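You operate a simulated robot arm through the tools that you are given. There is no shell and no other tool. Be economical: measure what you need, move in short steps, check, and stop when the job is done.

The job below is to be done with a simulated two-armed robot. You get a single attempt, and the scene is never put back.

TASK
Pick up the grey box with one hand, pass it to the other hand and put it on the shelf under the roller rack. Set down upright: grey box.

It is judged by the outcome, as a careful person would: the job done as asked, and still so three seconds after it is handed in. It fails if anything else is knocked over, pushed out of place, dropped, spilled or broken.

THE ROBOT
Two 7-joint arms with two-finger parallel grippers on one trunk, on a base that drives. Base frame: it is fixed to the floor where the robot stands at the start and does not move with it; the origin is under the middle of the robot, x ahead of it, y to its left, z up. Lengths are in mm, angles in degrees, forces in N, time in s.
The left shoulder is at the start at [70, 163, 1395], the right one opposite. Places, roughly: shelf under the roller rack [-1300, -1500, 400]. Payload 3.43 kg a hand.
The tool frame of a hand sits at the grasp point between the pads (the TCP): z along the fingers, y along the line on which they close. The tips reach 34 mm beyond it. The gripper opens to 128 mm. The fingers are 24 mm wide and 12 mm thick; the gripper's body (48 by 130 mm) begins 96 mm behind the TCP.
Orientation is that of the tool frame in the base frame, as [roll, pitch, yaw] about the fixed x, y, z axes, in that order (R = Rz(yaw) Ry(pitch) Rx(roll)). With the fingers straight down and closing along the base's y, the tool's x points along the base's -x, its y along +y and its z along -z.

THE INTERFACE
- The arms move only by the tool send_rows. It takes "left_moves", "right_moves" or both (then of equal length, played together; a hand with none holds still); each is a list of rows, each a list of 6 numbers: the shift along the tool's x, y, z in m, then the turn, a rotation vector about the tool's x, y, z in degrees. In form: [[x, y, z, rx, ry, rz], ...]. A call has 1 to 12 rows; each row shifts and turns the commanded pose from where the row before left it, along the tool's axes as they then stand. "left_claw" and "right_claw" are, for a hand that has rows, the gripper command, from -1 (fully open) to 1 (shut), values between in proportion, set as the call begins (left out, the last holds). A row lasts 0.2 s, in which the tool goes at most 50 mm and 8.6 degrees; a call with a longer step from one row to the next is refused whole, and so is a gripper value outside its range. A pose out of reach is approached as far as the arm can. The call stops where the force on the tool passes 40 N (or 10 N more than at its start, if that is more) or the arm is blocked; 0.2 s more then pass. Each finger travels about 153 mm/s and halts on what it meets, pressing with about 39 N; the grip force reading is that of the motor and also rises with nothing between the fingers. The clock runs only during rows and for 0.2 s after the last one: add rows that do not move to give the fingers time. The reply holds the time, the measured pose of the TCP, the force on the tool along the base axes, the opening and the grip force, in the units named above and with some noise, with the torque about the TCP (base axes, N m) and any sound that the robot's microphone picked up.
- Cameras (640 x 400 px; columns grow to the right, rows downward): "scene" is now at [122.6, -37.7, 1667.5]; the picture's right is [-0.35, -0.94, -0.00], its down [-0.10, 0.04, -0.99] and it looks along [0.93, -0.35, -0.10] (base axes); focal length 214 px, centre (320, 200). "left" rides on the left gripper at [76, 11, -160] in its tool frame; the picture's right is [-0.15, 0.99, 0.00], its down [-0.88, -0.13, -0.46] and it looks along [-0.45, -0.07, 0.89] (tool axes); focal length 234 px, centre (320, 200). "right" rides on the right gripper at [76, -11, -160] in its tool frame; the picture's right is [0.15, 0.99, 0.00], its down [-0.88, 0.13, -0.46] and it looks along [-0.45, 0.07, 0.89] (tool axes); focal length 234 px, centre (320, 200). There is no depth. A picture from a camera that has moved, and an enlarged one, comes with that camera's place and axes in the base frame and with its lens. The place of the scene camera against the robot may be out by one fixed shift of up to 18 mm in any direction.
- get_image(camera): a new picture of that camera. No time passes.
- lift_body(by): slides the trunk up (or, below 0, down) by that many mm; the arms and the scene camera ride with it, the base frame stays. It gives what a move gives, with no picture.
- steer(legs): drives the robot by 1 to 6 legs, each [ahead, left, turn to the left] in mm, mm and degrees, along the robot's own axes; the way and the turn of a leg run together, so that a leg with both is an arc; at most 1500 mm and 180 degrees a leg. The arms and the cameras ride along, it lands a little off, and it stops where it bumps. It gives what a move gives.
- head_to(pan, tilt): turns the head with the scene camera to pan (to the left, within 86 degrees either way) and tilt (down, from -29 to 69), counted from straight ahead of the robot. It gives what a move gives.
- close_up(camera, box): a new picture of the part [left, top, right, bottom] of that camera's present view, enlarged. No time passes.
- hand_in(): hands the job in; it is judged then, once.

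Work in short steps. Places have to be worked out from the pictures, the camera data and where the tool is seen: move nearer, look again, correct. Check each grasp and each placing, and mend what went wrong. You have 120 turns and 88 pictures in all, those below and enlarged ones among them. Open the grippers and draw the arms clear of the work before you hand the job in, unless the task says otherwise; then end with one line.

The tools are called after "Call:" as a command line: name --argument value ..., lists and objects as JSON in quotes. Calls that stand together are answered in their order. send_rows: Moves the arms, as the interface text tells. Its arguments: {"type":"object","properties":{"left_moves":{"type":"array","items":{"type":"array","items":{"type":"number"}}},"left_claw":{"type":"number"},"right_moves":{"type":"array","items":{"type":"array","items":{"type":"number"}}},"right_claw":{"type":"number"}},"required":[]} The other tools are called the same way: lift_body (by) slides the trunk up or down; steer (legs) drives the base; head_to (pan, tilt) turns the head that bears the scene camera; get_image (camera) takes a picture; close_up (camera, box) takes an enlarged picture of a part of a camera's view; hand_in () hands the job in.

At the start:

```text
clock: 0.0
left_position: [359.2, 0.2, 1743.5]
left_orientation: [-180.0, -0.1, -179.9]
left_force: [0.0, 0.1, 0.8]
left_ft_torque: [0.0, 0.02, 0.0]
left_grip_width: 128.1
left_finger_force: 0.1
right_position: [490.3, -529.7, 1000.2]
right_orientation: [-179.9, -0.1, 180.0]
right_force: [0.1, 0.1, -0.9]
right_ft_torque: [-0.03, 0.0, -0.02]
right_grip_width: 128.1
right_finger_force: 0.0
trunk travel left (down, up): [-875.0, 65.0]
robot x, y, heading: [3.7, -2.0, -0.1]
head pan, tilt: [-20.4, 5.8]
```

scene: 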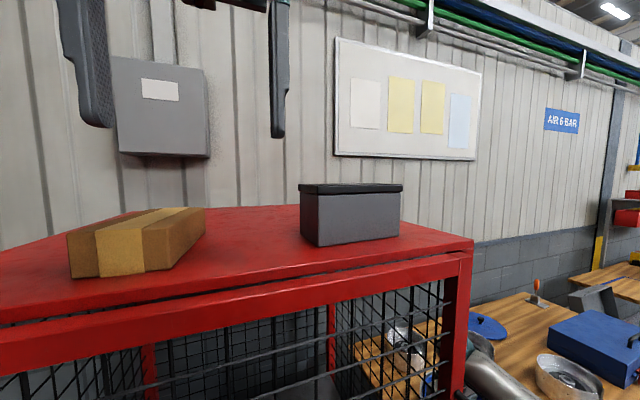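
right: 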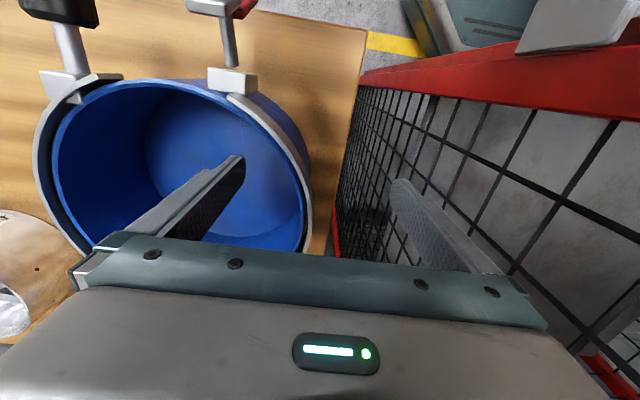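
left: 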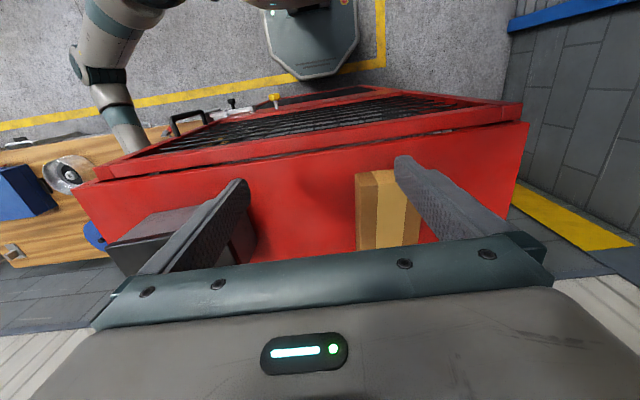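

The grey box looks to be at about [460, -222], roughly 150 mm long along y, 75 mm deep and 80 mm high. I'll enlarge the view of it to measure it better.

Call:
close_up --camera "scene" --box '[270, 160, 430, 260]'

Call:
close_up --camera "left" --box '[60, 150, 300, 300]'

Call:
head_to --pan -60 --tilt 35

Call:
get_image --camera "scene"

```text
4.00 times, centred on (350, 210) of scene
camera zoom: at [122.6, -37.7, 1667.5], right [-0.35, -0.94, 0.0], down [-0.1, 0.04, -0.99], along [0.93, -0.35, -0.1], focal length 858 px, centre (200, 160)
```

zoom: 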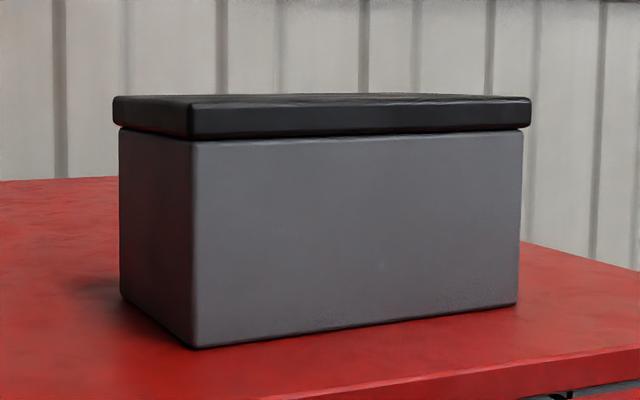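

```text
2.67 times, centred on (180, 225) of left
camera zoom: at [285.1, 11.0, 1903.5], right [0.15, 0.99, 0.0], down [0.88, -0.13, 0.46], along [0.45, -0.07, -0.89], focal length 624 px, centre (693, 133)
```

zoom: 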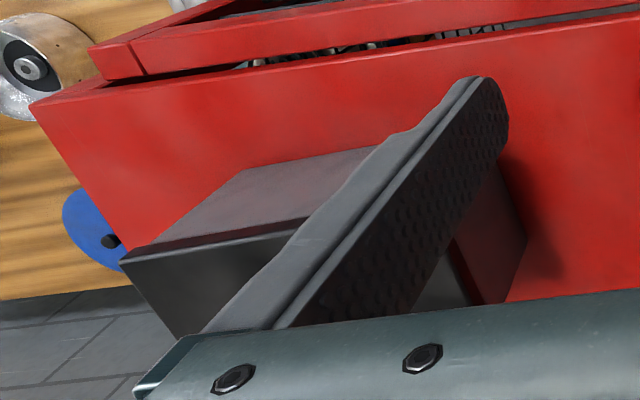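

```text
clock: 1.1
left_position: [362.3, 0.1, 1744.9]
left_orientation: [180.0, 0.0, 180.0]
left_force: [0.1, -0.4, -0.4]
left_ft_torque: [-0.02, 0.0, -0.01]
left_grip_width: 128.0
left_finger_force: 0.2
right_position: [489.8, -528.9, 1000.0]
right_orientation: [-180.0, -0.1, 180.0]
right_force: [0.4, 0.5, 0.1]
right_ft_torque: [0.05, 0.0, 0.03]
right_grip_width: 128.0
right_finger_force: 0.1
trunk travel left (down, up): [-875.0, 65.0]
robot x, y, heading: [0.1, 2.5, 0.0]
head pan, tilt: [-60.0, 35.0]
```

```text
82 pictures are left
camera scene: at [80.4, -81.8, 1620.7], right [-0.87, -0.5, 0.0], down [-0.29, 0.5, -0.82], along [0.41, -0.71, -0.57], focal length 214 px, centre (320, 200)
```

scene: 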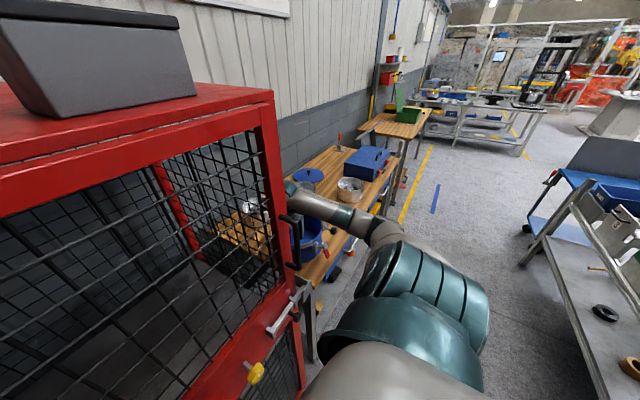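

The box is about 155 x 85 x 90 mm with a lid that overhangs slightly. It lies with its long side along y from -145 to -300, its depth along x from 418 to 503, and its right end about 100 mm from the cage's edge.

My plan is for the right hand to grip its right end horizontally, below the lid. I'll then hand it to the left hand, gripping the opposite end horizontally, which suits the low shelf. First I raise the right hand clear of the bench.

Call:
send_rows --right_moves '[[0, 0, -0.04, 0, 0, 0], [0, 0, -0.04, 0, 0, 0], [0, 0, -0.04, 0, 0, 0], [0, -0.02, -0.04, 0, 0, 0], [0, -0.02, -0.04, 0, 0, 0], [0, -0.02, -0.04, 0, 0, 0], [0, -0.02, -0.04, 0, 0, 0]]' --right_claw -1

Call:
get_image --camera "scene"

```text
clock: 2.7
left_position: [360.9, 0.7, 1743.8]
left_orientation: [-180.0, 0.0, -180.0]
left_force: [0.2, -0.5, 0.0]
left_ft_torque: [0.01, -0.01, -0.01]
left_grip_width: 128.0
left_finger_force: 0.1
right_position: [488.6, -610.3, 1281.2]
right_orientation: [-180.0, -0.1, -180.0]
right_force: [0.6, -0.8, -0.8]
right_ft_torque: [-0.04, 0.0, -0.01]
right_grip_width: 127.9
right_finger_force: 0.1
trunk travel left (down, up): [-875.0, 65.0]
robot x, y, heading: [0.9, -4.3, 0.3]
head pan, tilt: [-60.0, 35.0]
```

```text
81 pictures are left
camera scene: at [79.6, -81.7, 1620.6], right [-0.87, -0.5, 0.0], down [-0.29, 0.5, -0.82], along [0.41, -0.71, -0.57], focal length 214 px, centre (320, 200)
```

scene: 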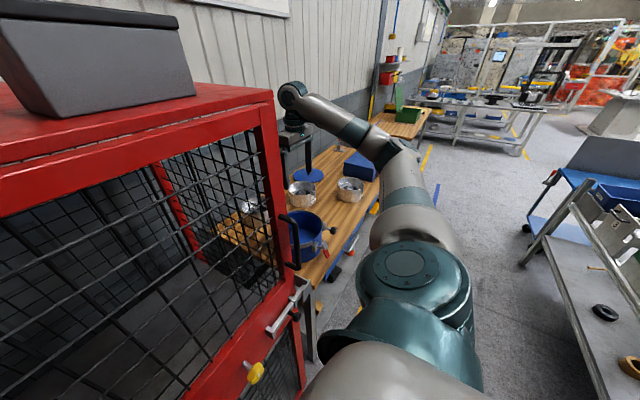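

The arm is clear. Next I go up while yawing the tool so its fingers close along x.

Call:
send_rows --right_moves '[[0, 0, -0.036, 0, 0, 8.2], [0, 0, -0.036, 0, 0, 8.2], [0, 0, -0.036, 0, 0, 8.2], [0, 0, -0.036, 0, 0, 8.2], [0, 0, -0.036, 0, 0, 8.2], [0, 0, -0.036, 0, 0, 8.2], [0, 0, -0.036, 0, 0, 8.2], [0, 0, -0.036, 0, 0, 8.2], [0, 0, -0.036, 0, 0, 8.2], [0, 0, -0.036, 0, 0, 8.2], [0, 0, -0.036, 0, 0, 8]]'

Call:
get_image --camera "scene"

```text
clock: 5.1
left_position: [361.5, -0.3, 1743.6]
left_orientation: [180.0, 0.0, 180.0]
left_force: [-0.4, 0.0, 0.5]
left_ft_torque: [0.0, 0.03, -0.02]
left_grip_width: 128.2
left_finger_force: 0.1
right_position: [508.8, -582.3, 1611.6]
right_orientation: [179.2, 0.3, 89.9]
right_force: [0.2, 0.9, 0.0]
right_ft_torque: [-0.02, 0.03, 0.04]
right_grip_width: 127.9
right_finger_force: 0.1
right hand out of reach, approached as far as the arm can: row 9, 10, 11
trunk travel left (down, up): [-875.0, 65.0]
robot x, y, heading: [1.0, -1.8, 0.2]
head pan, tilt: [-60.0, 35.0]
```

```text
80 pictures are left
camera scene: at [81.1, -81.4, 1620.6], right [-0.87, -0.5, 0.0], down [-0.29, 0.5, -0.82], along [0.41, -0.71, -0.57], focal length 214 px, centre (320, 200)
```

scene: 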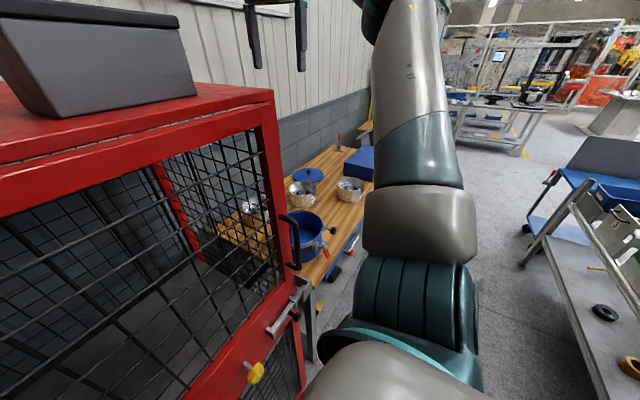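

The arm is near its reach limit, so I raise the trunk and pull the hand inward before tilting.

Call:
lift_body --by 60

Call:
send_rows --right_moves '[[0.02, -0.02, 0, 0, 0, 0], [0.02, -0.02, 0, 0, 0, 0], [0.02, -0.02, 0, 0, 0, 0], [0.02, -0.02, 0, 0, 0, 0]]'

```text
clock: 6.1
left_position: [360.9, 0.2, 1803.1]
left_orientation: [180.0, 0.0, 179.9]
left_force: [-0.6, 0.1, -0.7]
left_ft_torque: [0.02, 0.0, -0.01]
left_grip_width: 127.8
left_finger_force: 0.1
right_position: [507.6, -582.1, 1672.3]
right_orientation: [179.2, 0.2, 90.1]
right_force: [0.5, 0.7, 0.6]
right_ft_torque: [-0.03, 0.01, 0.02]
right_grip_width: 128.1
right_finger_force: 0.1
trunk travel left (down, up): [-935.0, 5.0]
robot x, y, heading: [0.8, -0.0, -0.1]
head pan, tilt: [-60.0, 35.0]
```

```text
clock: 7.1
left_position: [361.3, 0.7, 1804.0]
left_orientation: [-179.9, 0.1, -180.0]
left_force: [0.0, 0.3, -0.4]
left_ft_torque: [0.0, 0.02, -0.03]
left_grip_width: 128.0
left_finger_force: 0.2
right_position: [441.9, -497.7, 1669.0]
right_orientation: [179.2, 0.3, 90.0]
right_force: [-0.7, 0.3, 0.6]
right_ft_torque: [-0.02, 0.0, 0.0]
right_grip_width: 128.1
right_finger_force: 0.0
right hand out of reach, approached as far as the arm can: row 4
trunk travel left (down, up): [-935.0, 5.0]
robot x, y, heading: [-5.6, -0.8, 0.2]
head pan, tilt: [-60.0, 35.0]
```

Now I tilt the right hand so its fingers point at +y.

Call:
send_rows --right_moves '[[0, 0, 0, 0, 8.2, 0], [0, 0, 0, 0, 8.2, 0], [0, 0, 0, 0, 8.2, 0], [0, 0, 0, 0, 8.2, 0], [0, 0, 0, 0, 8.2, 0], [0, 0, 0, 0, 8.2, 0], [0, 0, 0, 0, 8.2, 0], [0, 0, 0, 0, 8.2, 0], [0, 0, 0, 0, 8.2, 0], [0, 0, 0, 0, 8.2, 0], [0, 0, 0, 0, 8, 0]]'

Call:
head_to --pan -45 --tilt 15

Call:
get_image --camera "scene"

Call:
get_image --camera "right"

```text
clock: 9.7
left_position: [359.8, -2.7, 1802.4]
left_orientation: [180.0, -0.1, 179.9]
left_force: [0.5, -0.8, -0.9]
left_ft_torque: [0.04, -0.03, 0.01]
left_grip_width: 127.9
left_finger_force: 0.0
right_position: [414.7, -496.7, 1710.1]
right_orientation: [97.1, -82.6, 173.1]
right_force: [-0.2, 0.1, 0.9]
right_ft_torque: [-0.01, -0.02, -0.03]
right_grip_width: 128.3
right_finger_force: 0.1
trunk travel left (down, up): [-935.0, 5.0]
robot x, y, heading: [1.8, 1.1, -0.1]
head pan, tilt: [-60.0, 35.0]
stopped in row 11 (right hand): the arm was blocked; the commanded pose is now the measured one
```

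```text
clock: 10.5
left_position: [360.3, -1.1, 1803.8]
left_orientation: [-180.0, 0.0, -180.0]
left_force: [1.3, 0.4, -0.2]
left_ft_torque: [0.02, 0.01, 0.01]
left_grip_width: 128.0
left_finger_force: 0.0
right_position: [413.8, -495.4, 1711.4]
right_orientation: [97.6, -82.6, 172.5]
right_force: [0.4, -0.4, 0.5]
right_ft_torque: [-0.01, -0.03, -0.02]
right_grip_width: 128.3
right_finger_force: 0.0
trunk travel left (down, up): [-935.0, 5.0]
robot x, y, heading: [1.9, -1.4, 0.1]
head pan, tilt: [-45.0, 15.0]
```

```text
79 pictures are left
camera scene: at [101.5, -72.6, 1712.5], right [-0.71, -0.71, 0.0], down [-0.18, 0.18, -0.97], along [0.68, -0.68, -0.26], focal length 214 px, centre (320, 200)
```

scene: 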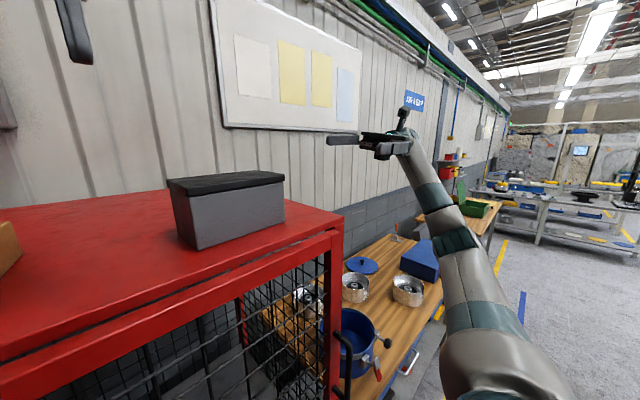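

```text
78 pictures are left
camera right: at [393.2, -653.5, 1787.7], right [0.96, 0.01, 0.27], down [0.24, -0.47, -0.85], along [0.12, 0.88, -0.45], focal length 234 px, centre (320, 200)
```

right: 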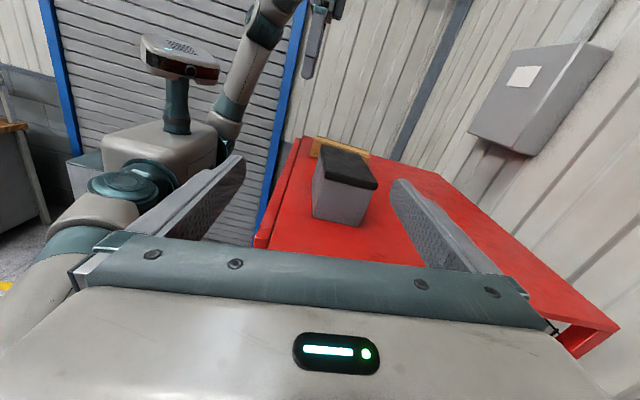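

The right hand now points along +y with about 7° of roll left. I remove the roll and move nearer to the box's end, still above table height.

Call:
send_rows --right_moves '[[0, 0.01, 0.01, 0, 0, 3.6], [0, 0.01, 0.01, 0, 0, 3.7], [-0.015, 0.015, 0.01, 0, 0, 0], [-0.015, 0.015, 0.01, 0, 0, 0], [-0.015, 0.01, 0.01, 0, 0, 0]]'

Call:
get_image --camera "right"

```text
clock: 11.7
left_position: [361.6, 0.4, 1802.7]
left_orientation: [180.0, 0.0, -179.9]
left_force: [-0.2, 0.7, -0.1]
left_ft_torque: [0.02, -0.02, 0.0]
left_grip_width: 128.1
left_finger_force: 0.0
right_position: [476.5, -447.1, 1666.5]
right_orientation: [176.3, -89.1, 93.8]
right_force: [0.0, 0.1, 0.7]
right_ft_torque: [0.02, 0.0, 0.02]
right_grip_width: 127.9
right_finger_force: 0.0
trunk travel left (down, up): [-935.0, 5.0]
robot x, y, heading: [1.3, 0.5, 0.1]
head pan, tilt: [-45.0, 15.0]
```

```text
77 pictures are left
camera right: at [465.0, -605.3, 1746.0], right [0.99, 0.0, 0.15], down [0.13, -0.47, -0.87], along [0.07, 0.88, -0.47], focal length 234 px, centre (320, 200)
```

right: 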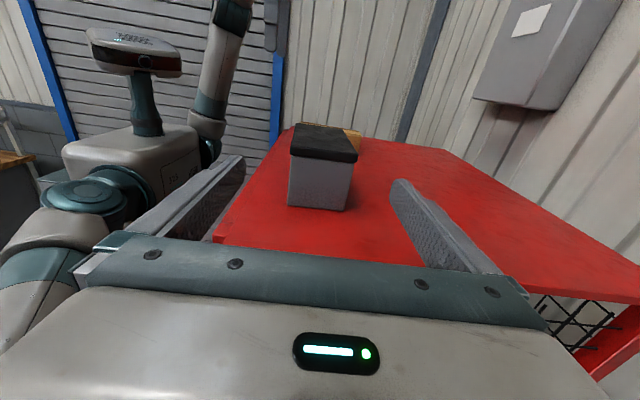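

The hand is aligned now, so I zoom in to fix the box's corners.

Call:
close_up --camera "right" --box '[260, 110, 388, 190]'

Call:
close_up --camera "right" --box '[260, 150, 388, 230]'

```text
5.00 times, centred on (324, 150) of right
camera zoom: at [465.0, -605.3, 1746.0], right [0.99, 0.0, 0.15], down [0.13, -0.47, -0.87], along [0.07, 0.88, -0.47], focal length 1171 px, centre (300, 450)
```

zoom: 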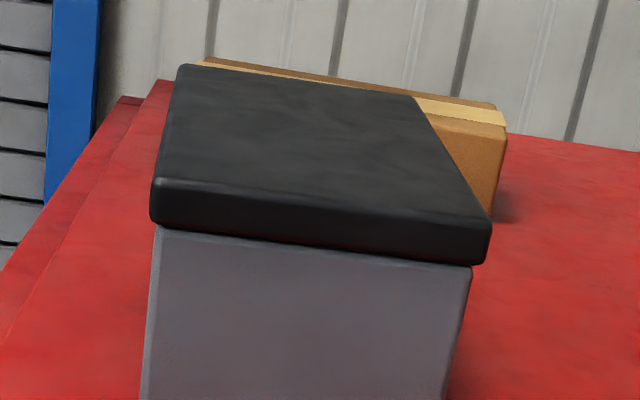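

```text
5.00 times, centred on (324, 190) of right
camera zoom: at [465.0, -605.3, 1746.0], right [0.99, 0.0, 0.15], down [0.13, -0.47, -0.87], along [0.07, 0.88, -0.47], focal length 1171 px, centre (300, 250)
```

zoom: 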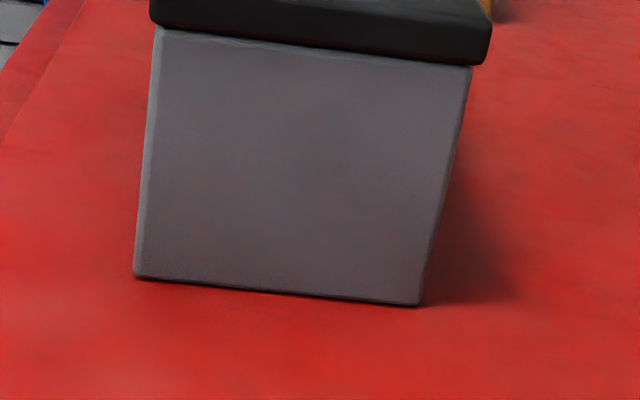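

From the wrist view, the near end of the box runs from [441, -298] to [530, -292] with a yaw of about 3°, and the body top is at z ≈ 1644. I align yaw, drop to z ≈ 1610 and advance until the tips are just short of the box.

Call:
send_rows --right_moves '[[-0.014, 0.004, 0, 3, 0.9, 0], [-0.014, 0.004, 0, 0, 0, 0], [-0.014, 0.004, 0, 0, 0, 0], [-0.014, 0.004, 0, 0, 0, 0], [0, 0, 0.03, 0, 0, 0], [0, 0, 0.03, 0, 0, 0], [0, 0, 0.03, 0, 0, 0], [0, 0, 0, 0, 0, 0]]'

Call:
get_image --camera "right"

Call:
get_image --camera "scene"

```text
clock: 13.5
left_position: [361.6, 0.0, 1803.4]
left_orientation: [180.0, 0.0, -179.9]
left_force: [-0.4, 0.4, -0.9]
left_ft_torque: [-0.04, 0.0, 0.0]
left_grip_width: 128.0
left_finger_force: 0.1
right_position: [486.8, -355.5, 1612.8]
right_orientation: [166.6, -89.8, 106.4]
right_force: [0.5, 0.5, -0.3]
right_ft_torque: [0.02, -0.01, -0.01]
right_grip_width: 127.8
right_finger_force: 0.0
trunk travel left (down, up): [-935.0, 5.0]
robot x, y, heading: [-2.0, -0.8, -0.1]
head pan, tilt: [-45.0, 15.0]
```

```text
74 pictures are left
camera right: at [484.4, -515.5, 1689.4], right [0.99, 0.05, 0.15], down [0.16, -0.45, -0.88], along [0.02, 0.89, -0.45], focal length 234 px, centre (320, 200)
```

right: 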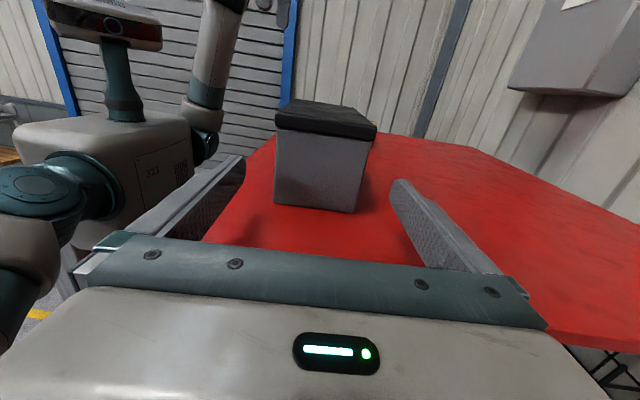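

```text
73 pictures are left
camera scene: at [102.6, -72.1, 1712.5], right [-0.71, -0.71, 0.0], down [-0.18, 0.18, -0.97], along [0.68, -0.68, -0.26], focal length 214 px, centre (320, 200)
```

scene: 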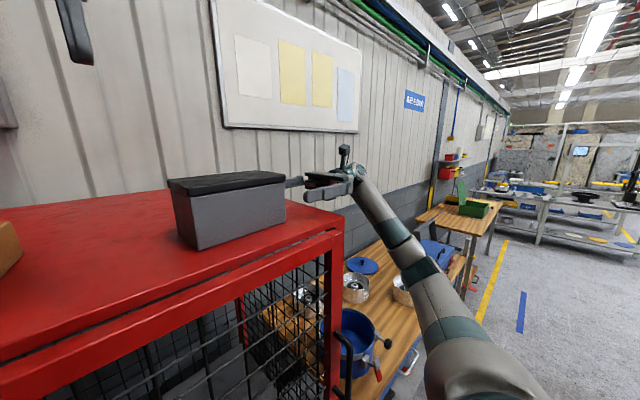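

Re-measured, the end centre is at about [484.5, -291], and the tool axis passes it within 2 mm. I advance about 100 mm around the box and look before closing.

Call:
send_rows --right_moves '[[0, 0, 0.025, 0, 0, 0], [0, 0, 0.025, 0, 0, 0], [0, 0, 0.025, 0, 0, 0], [0, 0, 0.025, 0, 0, 0], [0, 0, 0, 0, 0, 0]]'

Call:
get_image --camera "right"

Call:
close_up --camera "scene" --box '[140, 110, 380, 260]'

```text
clock: 14.7
left_position: [359.5, 0.8, 1803.8]
left_orientation: [-179.9, 0.1, -179.9]
left_force: [-0.9, 0.0, 0.5]
left_ft_torque: [0.01, 0.02, 0.03]
left_grip_width: 128.1
left_finger_force: 0.0
right_position: [481.0, -255.5, 1612.2]
right_orientation: [166.9, -89.8, 106.2]
right_force: [-1.0, 0.2, -0.3]
right_ft_torque: [0.02, 0.02, -0.02]
right_grip_width: 127.9
right_finger_force: 0.0
trunk travel left (down, up): [-935.0, 5.0]
robot x, y, heading: [-1.9, 1.8, 0.1]
head pan, tilt: [-45.0, 15.0]
```

```text
72 pictures are left
camera right: at [477.3, -414.7, 1688.1], right [0.99, 0.05, 0.15], down [0.16, -0.45, -0.88], along [0.02, 0.89, -0.45], focal length 234 px, centre (320, 200)
```

right: 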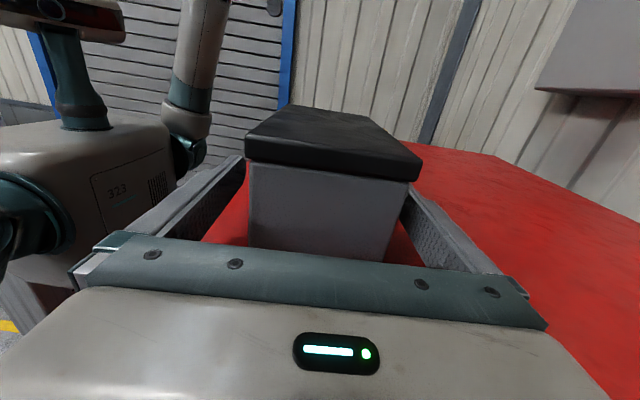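

```text
2.67 times, centred on (260, 185) of scene
camera zoom: at [102.2, -71.5, 1712.6], right [-0.71, -0.71, 0.0], down [-0.18, 0.18, -0.97], along [0.68, -0.68, -0.26], focal length 572 px, centre (480, 240)
```

zoom: 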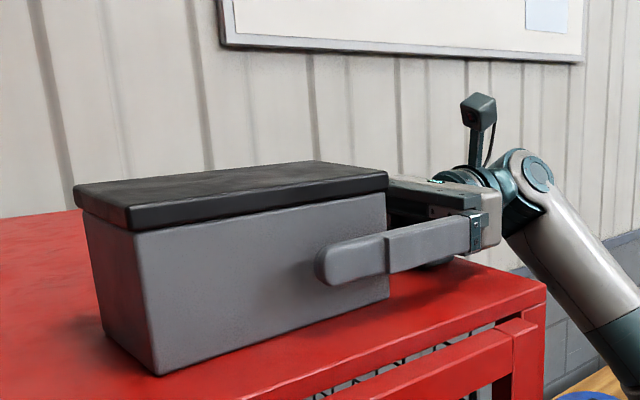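

The fingers straddle the body below the lid. Closing now.

Call:
send_rows --right_moves '[[0, 0, 0, 0, 0, 0], [0, 0, 0, 0, 0, 0], [0, 0, 0, 0, 0, 0], [0, 0, 0, 0, 0, 0]]' --right_claw 1

Call:
get_image --camera "right"

```text
clock: 15.7
left_position: [361.3, 1.3, 1802.7]
left_orientation: [180.0, 0.1, 180.0]
left_force: [-0.3, -0.2, 0.6]
left_ft_torque: [0.02, -0.04, -0.03]
left_grip_width: 128.0
left_finger_force: 0.1
right_position: [480.5, -256.3, 1611.1]
right_orientation: [159.2, -89.9, 114.2]
right_force: [0.7, -1.1, 0.4]
right_ft_torque: [0.38, -0.01, -0.03]
right_grip_width: 89.8
right_finger_force: 39.0
trunk travel left (down, up): [-935.0, 5.0]
robot x, y, heading: [-4.3, -1.0, -0.1]
head pan, tilt: [-45.0, 15.0]
```

```text
70 pictures are left
camera right: at [477.3, -415.6, 1688.0], right [0.99, 0.05, 0.15], down [0.16, -0.45, -0.88], along [0.02, 0.89, -0.45], focal length 234 px, centre (320, 200)
```

right: 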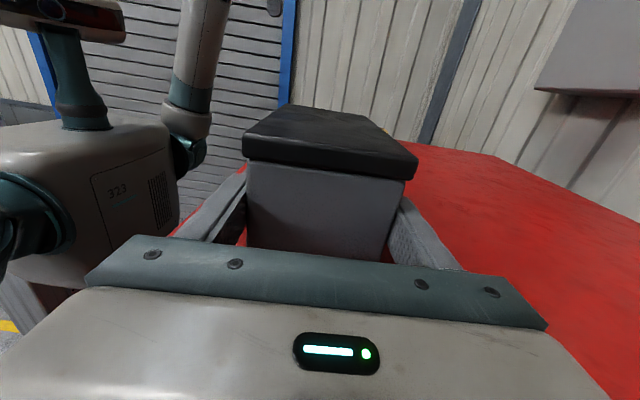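

Gripped at 89.8 mm with 39 N. I lift gently and check for slip or droop.

Call:
send_rows --right_moves '[[0.006, 0, 0, 0, 0, 0], [0.008, 0, 0, 0, 0, 0], [0.01, 0, 0, 0, 0, 0], [0.01, 0, 0, 0, 0, 0], [0, 0, 0, 0, 0, 0]]'

Call:
close_up --camera "scene" --box '[140, 110, 380, 260]'

```text
clock: 16.9
left_position: [361.0, 0.4, 1803.3]
left_orientation: [-179.9, 0.2, 180.0]
left_force: [0.4, -0.1, -0.1]
left_ft_torque: [0.01, 0.02, 0.0]
left_grip_width: 127.8
left_finger_force: 0.1
right_position: [480.1, -254.9, 1643.6]
right_orientation: [175.5, -90.0, 97.6]
right_force: [0.4, -0.2, -3.2]
right_ft_torque: [-0.15, -0.03, -0.01]
right_grip_width: 89.8
right_finger_force: 39.2
trunk travel left (down, up): [-935.0, 5.0]
robot x, y, heading: [1.0, 0.5, -0.1]
head pan, tilt: [-45.0, 15.0]
```

```text
2.67 times, centred on (260, 185) of scene
camera zoom: at [102.7, -71.9, 1712.5], right [-0.71, -0.71, 0.0], down [-0.18, 0.18, -0.97], along [0.68, -0.68, -0.26], focal length 572 px, centre (480, 240)
```

zoom: 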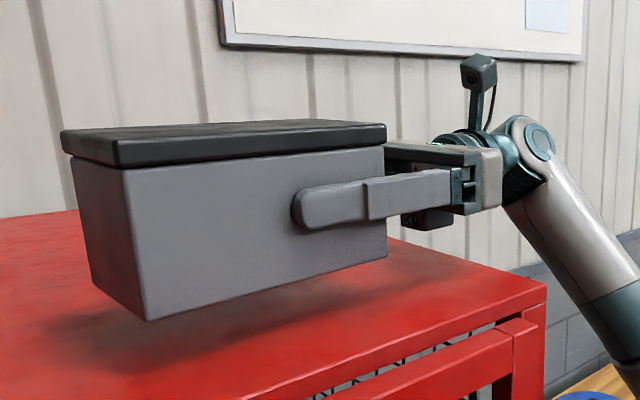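

The box is held level and weighs about 0.3 kg. I raise the right hand well clear while the left hand yaws.

Call:
send_rows --right_moves '[[0.01, 0, 0, 0, 0, 0], [0.01, 0, 0, 0, 0, 0], [0.01, 0, 0, 0, 0, 0], [0.01, 0, 0, 0, 0, 0], [0.01, 0, 0, 0, 0, 0], [0.01, 0, 0, 0, 0, 0], [0.01, 0, 0, 0, 0, 0], [0.01, 0, 0, 0, 0, 0], [0, 0, 0, 0, 0, 0], [0, 0, 0, 0, 0, 0], [0, 0, 0, 0, 0, 0]]' --left_moves '[[0, 0, 0, 0, 0, -8.2], [0, 0, 0, 0, 0, -8.2], [0, 0, 0, 0, 0, -8.2], [0, 0, 0, 0, 0, -8.2], [0, 0, 0, 0, 0, -8.2], [0, 0, 0, 0, 0, -8.2], [0, 0, 0, 0, 0, -8.2], [0, 0, 0, 0, 0, -8.2], [0, 0, 0, 0, 0, -8.2], [0, 0, 0, 0, 0, -8.2], [0, 0, 0, 0, 0, -8]]' --left_claw -1

Call:
head_to --pan 0 --tilt 0

Call:
get_image --camera "scene"

```text
clock: 19.3
left_position: [362.3, 0.6, 1803.7]
left_orientation: [179.9, 0.0, -89.9]
left_force: [0.8, -0.4, -0.7]
left_ft_torque: [-0.01, 0.04, -0.02]
left_grip_width: 128.3
left_finger_force: 0.0
right_position: [481.8, -255.2, 1723.1]
right_orientation: [173.2, -89.8, 99.8]
right_force: [0.8, -0.3, -4.0]
right_ft_torque: [-0.18, 0.0, 0.01]
right_grip_width: 89.8
right_finger_force: 38.9
trunk travel left (down, up): [-935.0, 5.0]
robot x, y, heading: [-1.0, 2.1, -0.1]
head pan, tilt: [-45.0, 15.0]
```

```text
clock: 20.4
left_position: [361.0, 0.3, 1803.3]
left_orientation: [-180.0, 0.0, -90.1]
left_force: [-0.3, -0.7, -0.4]
left_ft_torque: [0.01, -0.02, 0.03]
left_grip_width: 128.1
left_finger_force: 0.1
right_position: [482.7, -254.0, 1722.0]
right_orientation: [174.4, -89.9, 98.7]
right_force: [-0.2, -0.9, -4.1]
right_ft_torque: [-0.17, -0.03, 0.01]
right_grip_width: 89.8
right_finger_force: 38.8
trunk travel left (down, up): [-935.0, 5.0]
robot x, y, heading: [-0.0, -0.5, -0.0]
head pan, tilt: [0.0, 0.0]
```

```text
68 pictures are left
camera scene: at [126.8, -5.9, 1736.7], right [0.0, -1.0, 0.0], down [0.0, 0.0, -1.0], along [1.0, 0.0, 0.0], focal length 214 px, centre (320, 200)
```

scene: 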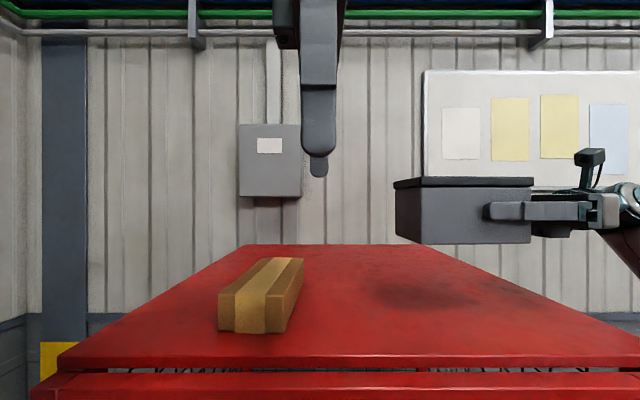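

The box is clear. Now I tilt the left hand so its fingers point at -y.

Call:
send_rows --left_moves '[[-0.03, 0, 0, 0, 8.2, 0], [-0.03, 0, 0, 0, 8.2, 0], [0, 0, 0, 0, 8.2, 0], [0, 0, 0, 0, 8.2, 0], [0, 0, 0, 0, 8.2, 0], [0, 0, 0, 0, 8.2, 0], [0, 0, 0, 0, 8.2, 0], [0, 0, 0, 0, 8.2, 0], [0, 0, 0, 0, 8.2, 0], [0, 0, 0, 0, 8.2, 0], [0, 0, 0, 0, 8, 0], [0, 0, 0, 0, 0, 0]]'

Call:
get_image --camera "scene"

Call:
get_image --camera "left"

```text
clock: 23.0
left_position: [361.9, 61.4, 1799.5]
left_orientation: [7.4, -90.0, 82.5]
left_force: [0.8, 0.7, 0.1]
left_ft_torque: [-0.01, -0.01, 0.01]
left_grip_width: 128.1
left_finger_force: 0.0
right_position: [480.9, -254.9, 1724.2]
right_orientation: [172.2, -89.9, 100.9]
right_force: [-0.2, 0.8, -4.1]
right_ft_torque: [-0.15, -0.01, 0.03]
right_grip_width: 89.8
right_finger_force: 38.8
trunk travel left (down, up): [-935.0, 5.0]
robot x, y, heading: [4.7, 0.1, 0.0]
head pan, tilt: [0.0, 0.0]
```

```text
67 pictures are left
camera scene: at [126.6, -5.4, 1736.7], right [0.0, -1.0, 0.0], down [0.0, 0.0, -1.0], along [1.0, 0.0, 0.0], focal length 214 px, centre (320, 200)
```

scene: 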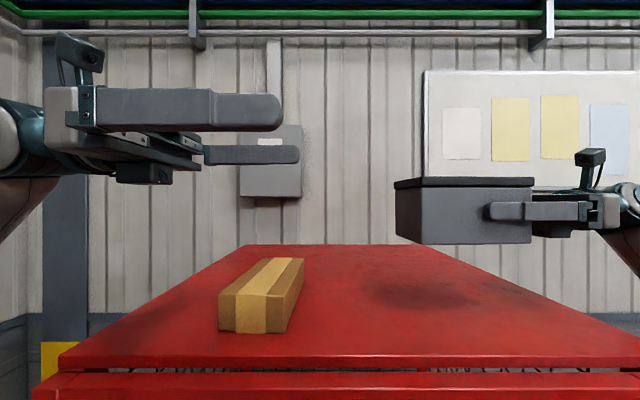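

```text
66 pictures are left
camera left: at [350.3, 220.2, 1875.8], right [-0.99, 0.0, -0.15], down [0.13, 0.45, -0.88], along [0.07, -0.89, -0.45], focal length 234 px, centre (320, 200)
```

left: 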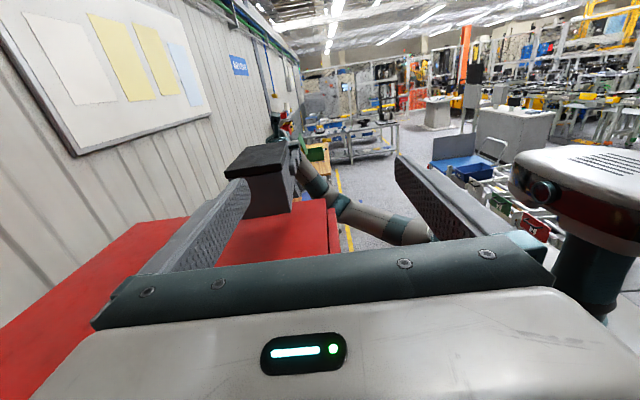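

The left hand faces the box. I move it to a pre-grasp pose in line with the box, matching the 3° yaw.

Call:
send_rows --left_moves '[[-0.0145, -0.022, 0.008, 3, 0, 0], [-0.0145, -0.022, 0.008, 0, 0, 0], [-0.0145, -0.022, 0.008, 0, 0, 0], [-0.0145, -0.022, 0.008, 0, 0, 0], [-0.0145, -0.022, 0.008, 0, 0, 0], [0, 0, 0, 0, 0, 0]]'

Call:
get_image --camera "left"

Call:
get_image --camera "scene"

```text
clock: 24.4
left_position: [473.0, 22.2, 1728.5]
left_orientation: [-152.1, -89.9, -114.9]
left_force: [-0.7, 0.4, -1.1]
left_ft_torque: [0.02, -0.02, 0.0]
left_grip_width: 128.4
left_finger_force: 0.0
right_position: [481.0, -254.1, 1723.0]
right_orientation: [171.8, -89.9, 101.3]
right_force: [0.6, -0.3, -3.8]
right_ft_torque: [-0.17, -0.02, 0.02]
right_grip_width: 89.6
right_finger_force: 38.8
trunk travel left (down, up): [-935.0, 5.0]
robot x, y, heading: [0.2, 0.3, -0.1]
head pan, tilt: [0.0, 0.0]
```

```text
65 pictures are left
camera left: at [453.3, 180.5, 1803.4], right [-0.99, -0.05, -0.15], down [0.11, 0.46, -0.88], along [0.11, -0.89, -0.45], focal length 234 px, centre (320, 200)
```

left: 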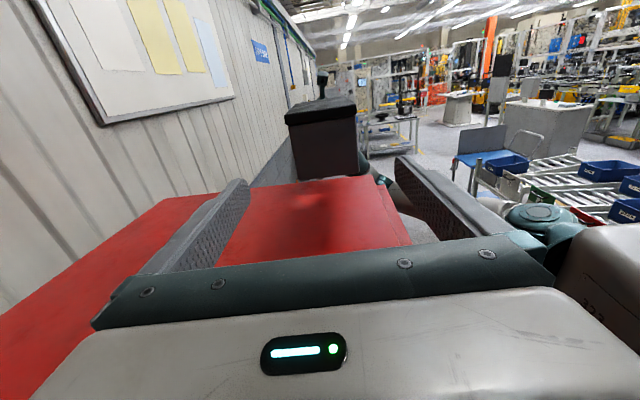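

```text
64 pictures are left
camera scene: at [126.6, -5.8, 1736.7], right [0.0, -1.0, 0.0], down [0.0, 0.0, -1.0], along [1.0, 0.0, 0.0], focal length 214 px, centre (320, 200)
```

scene: 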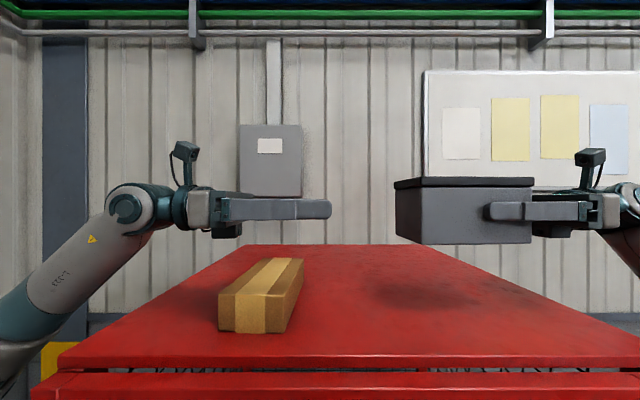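

The heights match. I zoom in on the box's end to check the lateral line-up.

Call:
close_up --camera "left" --box '[256, 90, 384, 190]'

```text
4.00 times, centred on (320, 140) of left
camera zoom: at [453.3, 180.5, 1803.4], right [-0.99, -0.05, -0.15], down [0.11, 0.46, -0.88], along [0.11, -0.89, -0.45], focal length 937 px, centre (320, 440)
```

zoom: 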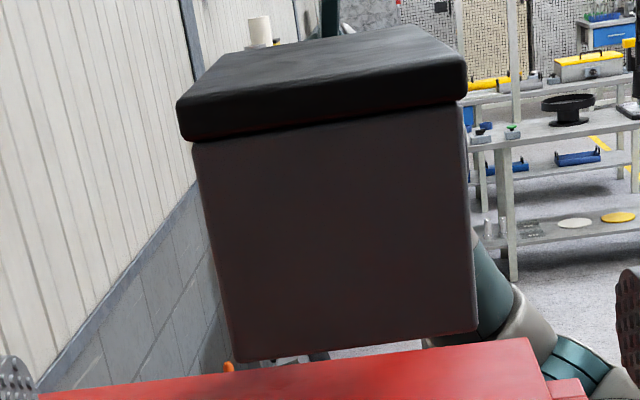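

The box end's centre is at x ≈ 474, so my tool line needs a 7 mm shift. I make that and advance in two stages.

Call:
send_rows --left_moves '[[0, 0.007, 0, 0, 0, 0], [0, 0, 0.025, 0, 0, 0], [0, 0, 0.025, 0, 0, 0], [0, 0, 0.025, 0, 0, 0], [0, 0, 0.025, 0, 0, 0], [0, 0, 0.02, 0, 0, 0], [0, 0, 0, 0, 0, 0]]'

Call:
get_image --camera "left"

```text
clock: 26.0
left_position: [470.3, -82.0, 1728.7]
left_orientation: [-1.1, -89.5, 94.4]
left_force: [0.0, -0.2, -0.1]
left_ft_torque: [0.01, 0.03, 0.04]
left_grip_width: 127.9
left_finger_force: 0.2
right_position: [480.6, -243.7, 1726.2]
right_orientation: [175.8, -89.5, 97.5]
right_force: [0.4, 1.0, -3.8]
right_ft_torque: [-0.14, -0.02, 0.0]
right_grip_width: 89.8
right_finger_force: 39.3
trunk travel left (down, up): [-935.0, 5.0]
robot x, y, heading: [-0.8, 0.1, 0.0]
head pan, tilt: [0.0, 0.0]
```

```text
62 pictures are left
camera left: at [450.5, 76.3, 1803.9], right [-0.99, -0.06, -0.15], down [0.11, 0.46, -0.88], along [0.12, -0.89, -0.44], focal length 234 px, centre (320, 200)
```

left: 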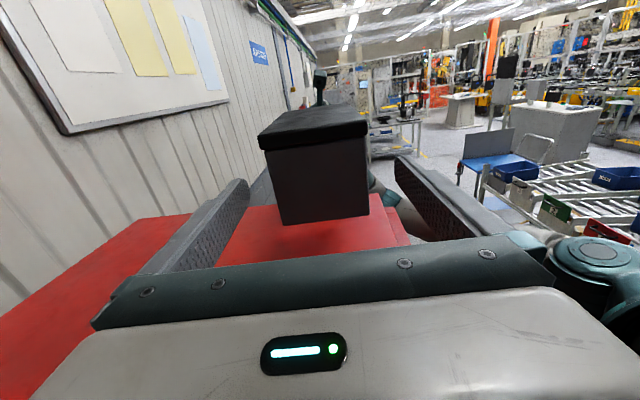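

Both hands shifted about 10 mm together, but the relative line-up is good to within 3 mm. I advance the remaining ~75 mm slowly.

Call:
send_rows --left_moves '[[0, -0.003, 0.015, 0, 0, 0], [0, 0, 0.015, 0, 0, 0], [0, 0, 0.015, 0, 0, 0], [0, 0, 0.015, 0, 0, 0], [0, 0, 0.015, 0, 0, 0], [0, 0, 0, 0, 0, 0], [0, 0, 0, 0, 0, 0]]'

Call:
get_image --camera "left"

Call:
close_up --camera "scene" --box '[260, 120, 580, 320]'

```text
clock: 27.8
left_position: [513.1, -81.0, 1740.5]
left_orientation: [-29.3, -88.4, 129.1]
left_force: [-0.2, 0.5, 0.3]
left_ft_torque: [0.04, 0.0, -0.05]
left_grip_width: 127.9
left_finger_force: 0.1
right_position: [522.4, -177.8, 1727.8]
right_orientation: [171.5, -89.0, 107.0]
right_force: [1.1, -2.4, -5.9]
right_ft_torque: [-0.02, 0.03, 0.0]
right_grip_width: 90.0
right_finger_force: 38.4
trunk travel left (down, up): [-935.0, 5.0]
robot x, y, heading: [29.7, 9.0, 5.4]
head pan, tilt: [0.0, 0.0]
stopped in row 7 (left hand): the arm was blocked; the commanded pose is now the measured one
```

```text
61 pictures are left
camera left: at [473.9, 75.4, 1812.4], right [-0.97, -0.17, -0.16], down [0.07, 0.45, -0.89], along [0.23, -0.88, -0.43], focal length 234 px, centre (320, 200)
```

left: 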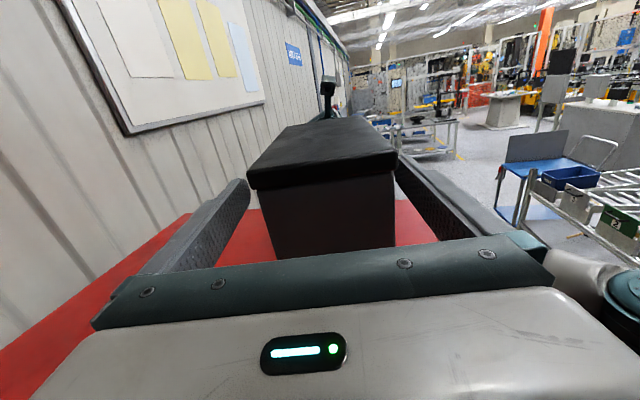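

```text
2.00 times, centred on (420, 220) of scene
camera zoom: at [143.5, 38.1, 1737.0], right [0.1, -1.0, 0.01], down [0.01, -0.01, -1.0], along [1.0, 0.1, 0.01], focal length 429 px, centre (120, 160)
```

zoom: 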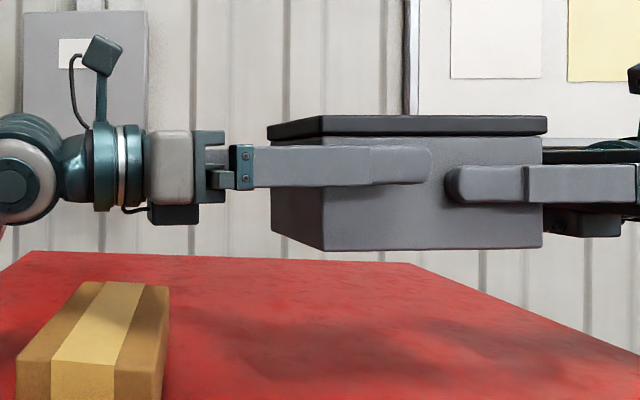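

The base has been pushed: it turned 5° and moved 30 mm, so some part of the left arm is touching something. I look at the left arm before doing anything else.

Call:
head_to --pan 45 --tilt 35

Call:
get_image --camera "scene"

Call:
head_to --pan -30 --tilt 35

Call:
get_image --camera "scene"

```text
clock: 28.9
left_position: [509.5, -81.9, 1742.1]
left_orientation: [-29.3, -88.3, 128.7]
left_force: [0.1, -0.2, -0.6]
left_ft_torque: [-0.02, 0.0, 0.01]
left_grip_width: 128.3
left_finger_force: 0.0
right_position: [519.2, -174.3, 1731.3]
right_orientation: [162.1, -88.7, 116.3]
right_force: [-0.6, 0.4, -4.1]
right_ft_torque: [-0.19, -0.04, 0.03]
right_grip_width: 89.6
right_finger_force: 38.7
trunk travel left (down, up): [-935.0, 5.0]
robot x, y, heading: [30.5, 7.1, 5.4]
head pan, tilt: [45.0, 35.0]
```

```text
59 pictures are left
camera scene: at [109.2, 101.0, 1680.4], right [0.77, -0.64, 0.02], down [-0.36, -0.45, -0.82], along [0.53, 0.62, -0.58], focal length 214 px, centre (320, 200)
```

scene: 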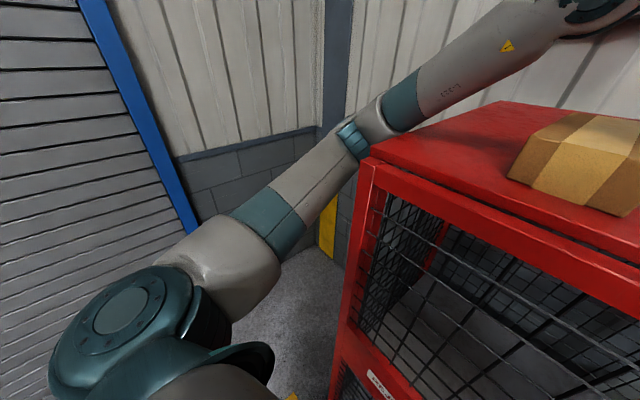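

```text
clock: 30.4
left_position: [510.3, -81.6, 1741.2]
left_orientation: [-29.8, -88.2, 129.1]
left_force: [0.5, 0.2, -0.2]
left_ft_torque: [0.0, 0.0, 0.01]
left_grip_width: 128.0
left_finger_force: 0.0
right_position: [518.5, -174.8, 1731.9]
right_orientation: [162.5, -88.9, 115.9]
right_force: [-0.7, 0.3, -4.0]
right_ft_torque: [-0.15, -0.03, -0.03]
right_grip_width: 89.8
right_finger_force: 38.7
trunk travel left (down, up): [-935.0, 5.0]
robot x, y, heading: [27.5, 9.1, 5.4]
head pan, tilt: [-30.0, 35.0]
```

```text
58 pictures are left
camera scene: at [132.9, -3.5, 1682.1], right [-0.42, -0.91, 0.01], down [-0.51, 0.23, -0.83], along [0.75, -0.35, -0.56], focal length 214 px, centre (320, 200)
```

scene: 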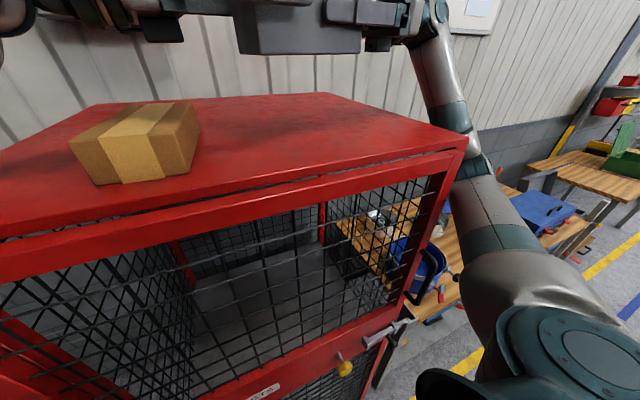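

The left elbow is pressing on the side of the cage's front-left corner, and nothing has moved out of place. I draw the left hand back off the box to free the elbow, then back the robot away to do the handover in open space.

Call:
send_rows --left_moves '[[0, 0, -0.015, 0, 0, 0], [0, 0, -0.02, 0, 0, 0], [0, 0, -0.02, 0, 0, 0], [0, 0, -0.02, 0, 0, 0], [0, 0, -0.02, 0, 0, 0], [0, 0, -0.02, 0, 0, 0], [0, 0, -0.02, 0, 0, 0], [0, 0, -0.02, 0, 0, 0], [0, 0, 0, 0, 0, 0]]'

Call:
head_to --pan 45 --tilt 30

Call:
get_image --camera "scene"

```text
clock: 32.4
left_position: [498.0, 39.0, 1728.3]
left_orientation: [-37.9, -89.7, 136.6]
left_force: [-1.2, 0.2, 0.4]
left_ft_torque: [0.03, 0.02, 0.03]
left_grip_width: 128.0
left_finger_force: 0.0
right_position: [532.0, -202.7, 1724.1]
right_orientation: [165.3, -89.9, 112.8]
right_force: [-0.3, -0.7, -4.5]
right_ft_torque: [-0.14, 0.01, -0.03]
right_grip_width: 89.7
right_finger_force: 39.3
trunk travel left (down, up): [-935.0, 5.0]
robot x, y, heading: [27.8, 9.1, 4.9]
head pan, tilt: [-30.0, 35.0]
```

```text
clock: 33.9
left_position: [499.0, 38.6, 1729.6]
left_orientation: [-30.5, -89.8, 129.1]
left_force: [-0.3, -0.1, 0.3]
left_ft_torque: [-0.03, 0.03, 0.01]
left_grip_width: 127.9
left_finger_force: 0.1
right_position: [531.5, -203.6, 1723.5]
right_orientation: [-179.5, -89.9, 97.6]
right_force: [-0.3, 0.7, -4.0]
right_ft_torque: [-0.17, -0.03, 0.05]
right_grip_width: 89.8
right_finger_force: 39.2
trunk travel left (down, up): [-935.0, 5.0]
robot x, y, heading: [32.1, 5.5, 5.1]
head pan, tilt: [45.0, 30.0]
```

```text
57 pictures are left
camera scene: at [124.8, 76.4, 1688.4], right [0.77, -0.64, 0.0], down [-0.32, -0.38, -0.87], along [0.56, 0.66, -0.5], focal length 214 px, centre (320, 200)
```

scene: 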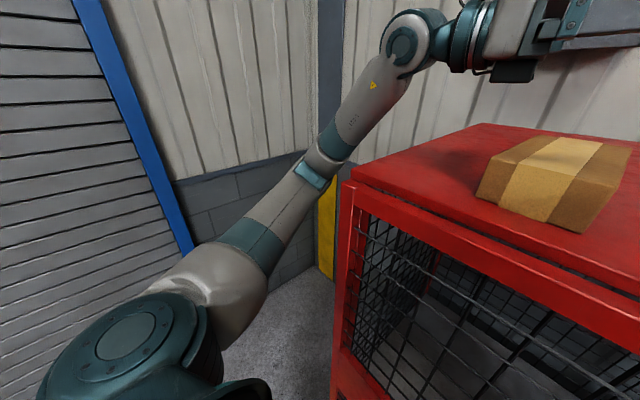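

The elbow is free. I back the robot straight away from the cage by 350 mm.

Call:
steer --legs '[[-350, 31, 0]]'

Call:
head_to --pan 0 --tilt 20

Call:
get_image --camera "scene"

```text
clock: 36.2
left_position: [147.9, 38.2, 1728.5]
left_orientation: [0.8, -89.9, 97.6]
left_force: [-0.1, 0.7, -0.9]
left_ft_torque: [-0.01, 0.0, -0.06]
left_grip_width: 127.9
left_finger_force: 0.1
right_position: [182.1, -203.9, 1721.7]
right_orientation: [-124.8, -89.7, 42.6]
right_force: [-0.2, 0.0, -4.8]
right_ft_torque: [-0.15, -0.05, 0.02]
right_grip_width: 89.7
right_finger_force: 38.9
trunk travel left (down, up): [-935.0, 5.0]
robot x, y, heading: [-327.0, 10.0, 4.9]
head pan, tilt: [45.0, 30.0]
```

```text
clock: 37.3
left_position: [145.9, 39.3, 1729.4]
left_orientation: [-23.9, -89.7, 122.2]
left_force: [-0.1, 0.1, -0.3]
left_ft_torque: [0.01, 0.05, 0.03]
left_grip_width: 127.9
left_finger_force: 0.0
right_position: [177.8, -204.8, 1722.1]
right_orientation: [-162.4, -89.9, 80.5]
right_force: [-0.1, -0.3, -4.6]
right_ft_torque: [-0.15, -0.05, -0.02]
right_grip_width: 89.7
right_finger_force: 39.0
trunk travel left (down, up): [-935.0, 5.0]
robot x, y, heading: [-321.4, 6.6, 5.1]
head pan, tilt: [0.0, 20.0]
```

```text
56 pictures are left
camera scene: at [-194.8, 15.5, 1704.3], right [0.09, -1.0, 0.0], down [-0.34, -0.03, -0.94], along [0.94, 0.08, -0.34], focal length 214 px, centre (320, 200)
```

scene: 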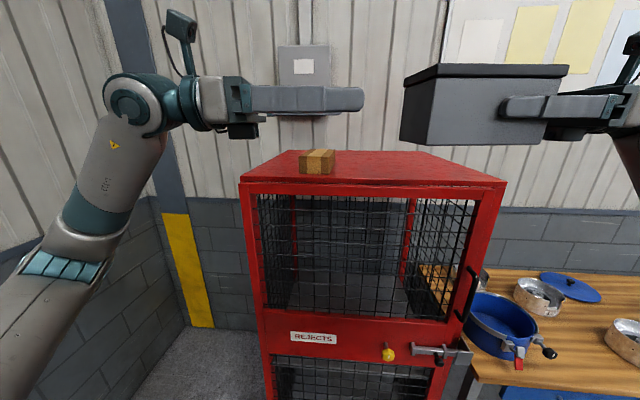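

There's open space here now. I bring the hands together symmetrically, stopping about 40 mm short.

Call:
send_rows --left_moves '[[0, 0.004, 0.01, 0, 0, 0], [0, 0, 0.01, 0, 0, 0], [0, 0, 0.01, 0, 0, 0], [0, 0, 0.01, 0, 0, 0], [0, 0, 0.01, 0, 0, 0], [0, 0, 0.01, 0, 0, 0], [0, 0, 0, 0, 0, 0]]' --right_moves '[[0, 0, 0.01, 0, 0, 0], [0, 0, 0.01, 0, 0, 0], [0, 0, 0.01, 0, 0, 0], [0, 0, 0.01, 0, 0, 0], [0, 0, 0.01, 0, 0, 0], [0, 0, 0.01, 0, 0, 0], [0, 0, 0, 0, 0, 0]]'

Call:
get_image --camera "left"

Call:
get_image --camera "scene"

```text
clock: 38.9
left_position: [148.6, -20.6, 1729.3]
left_orientation: [-27.0, -89.7, 125.5]
left_force: [0.2, -0.3, -1.1]
left_ft_torque: [-0.01, 0.01, 0.0]
left_grip_width: 127.6
left_finger_force: 0.2
right_position: [168.8, -143.2, 1723.3]
right_orientation: [-165.5, -89.9, 83.6]
right_force: [0.5, 0.4, -4.6]
right_ft_torque: [-0.13, 0.0, 0.01]
right_grip_width: 89.6
right_finger_force: 39.4
trunk travel left (down, up): [-935.0, 5.0]
robot x, y, heading: [-323.6, 10.6, 5.0]
head pan, tilt: [0.0, 20.0]
```

```text
55 pictures are left
camera left: at [114.6, 135.2, 1804.0], right [-0.98, -0.15, -0.15], down [0.06, 0.47, -0.88], along [0.2, -0.87, -0.45], focal length 234 px, centre (320, 200)
```

left: 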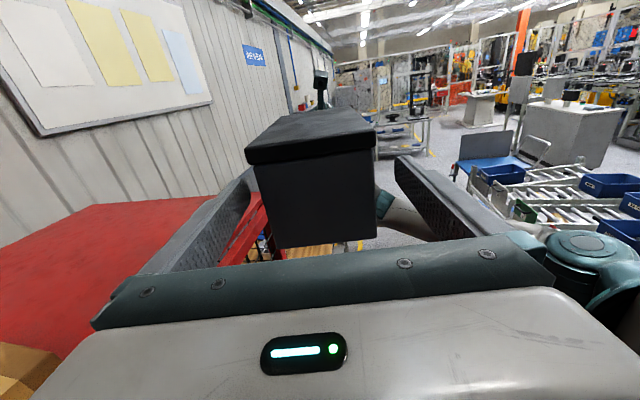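

```text
54 pictures are left
camera scene: at [-195.4, 15.5, 1704.4], right [0.09, -1.0, 0.0], down [-0.34, -0.03, -0.94], along [0.94, 0.08, -0.34], focal length 214 px, centre (320, 200)
```

scene: 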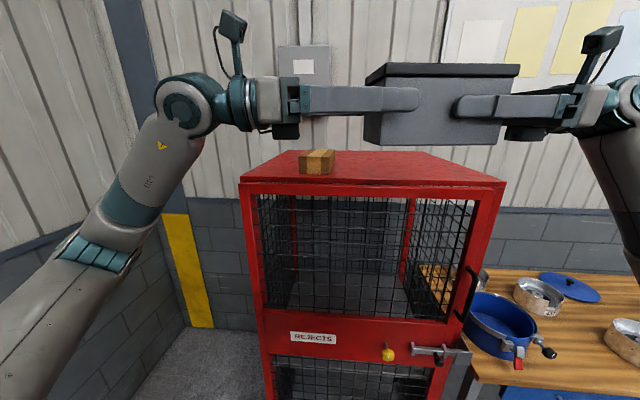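

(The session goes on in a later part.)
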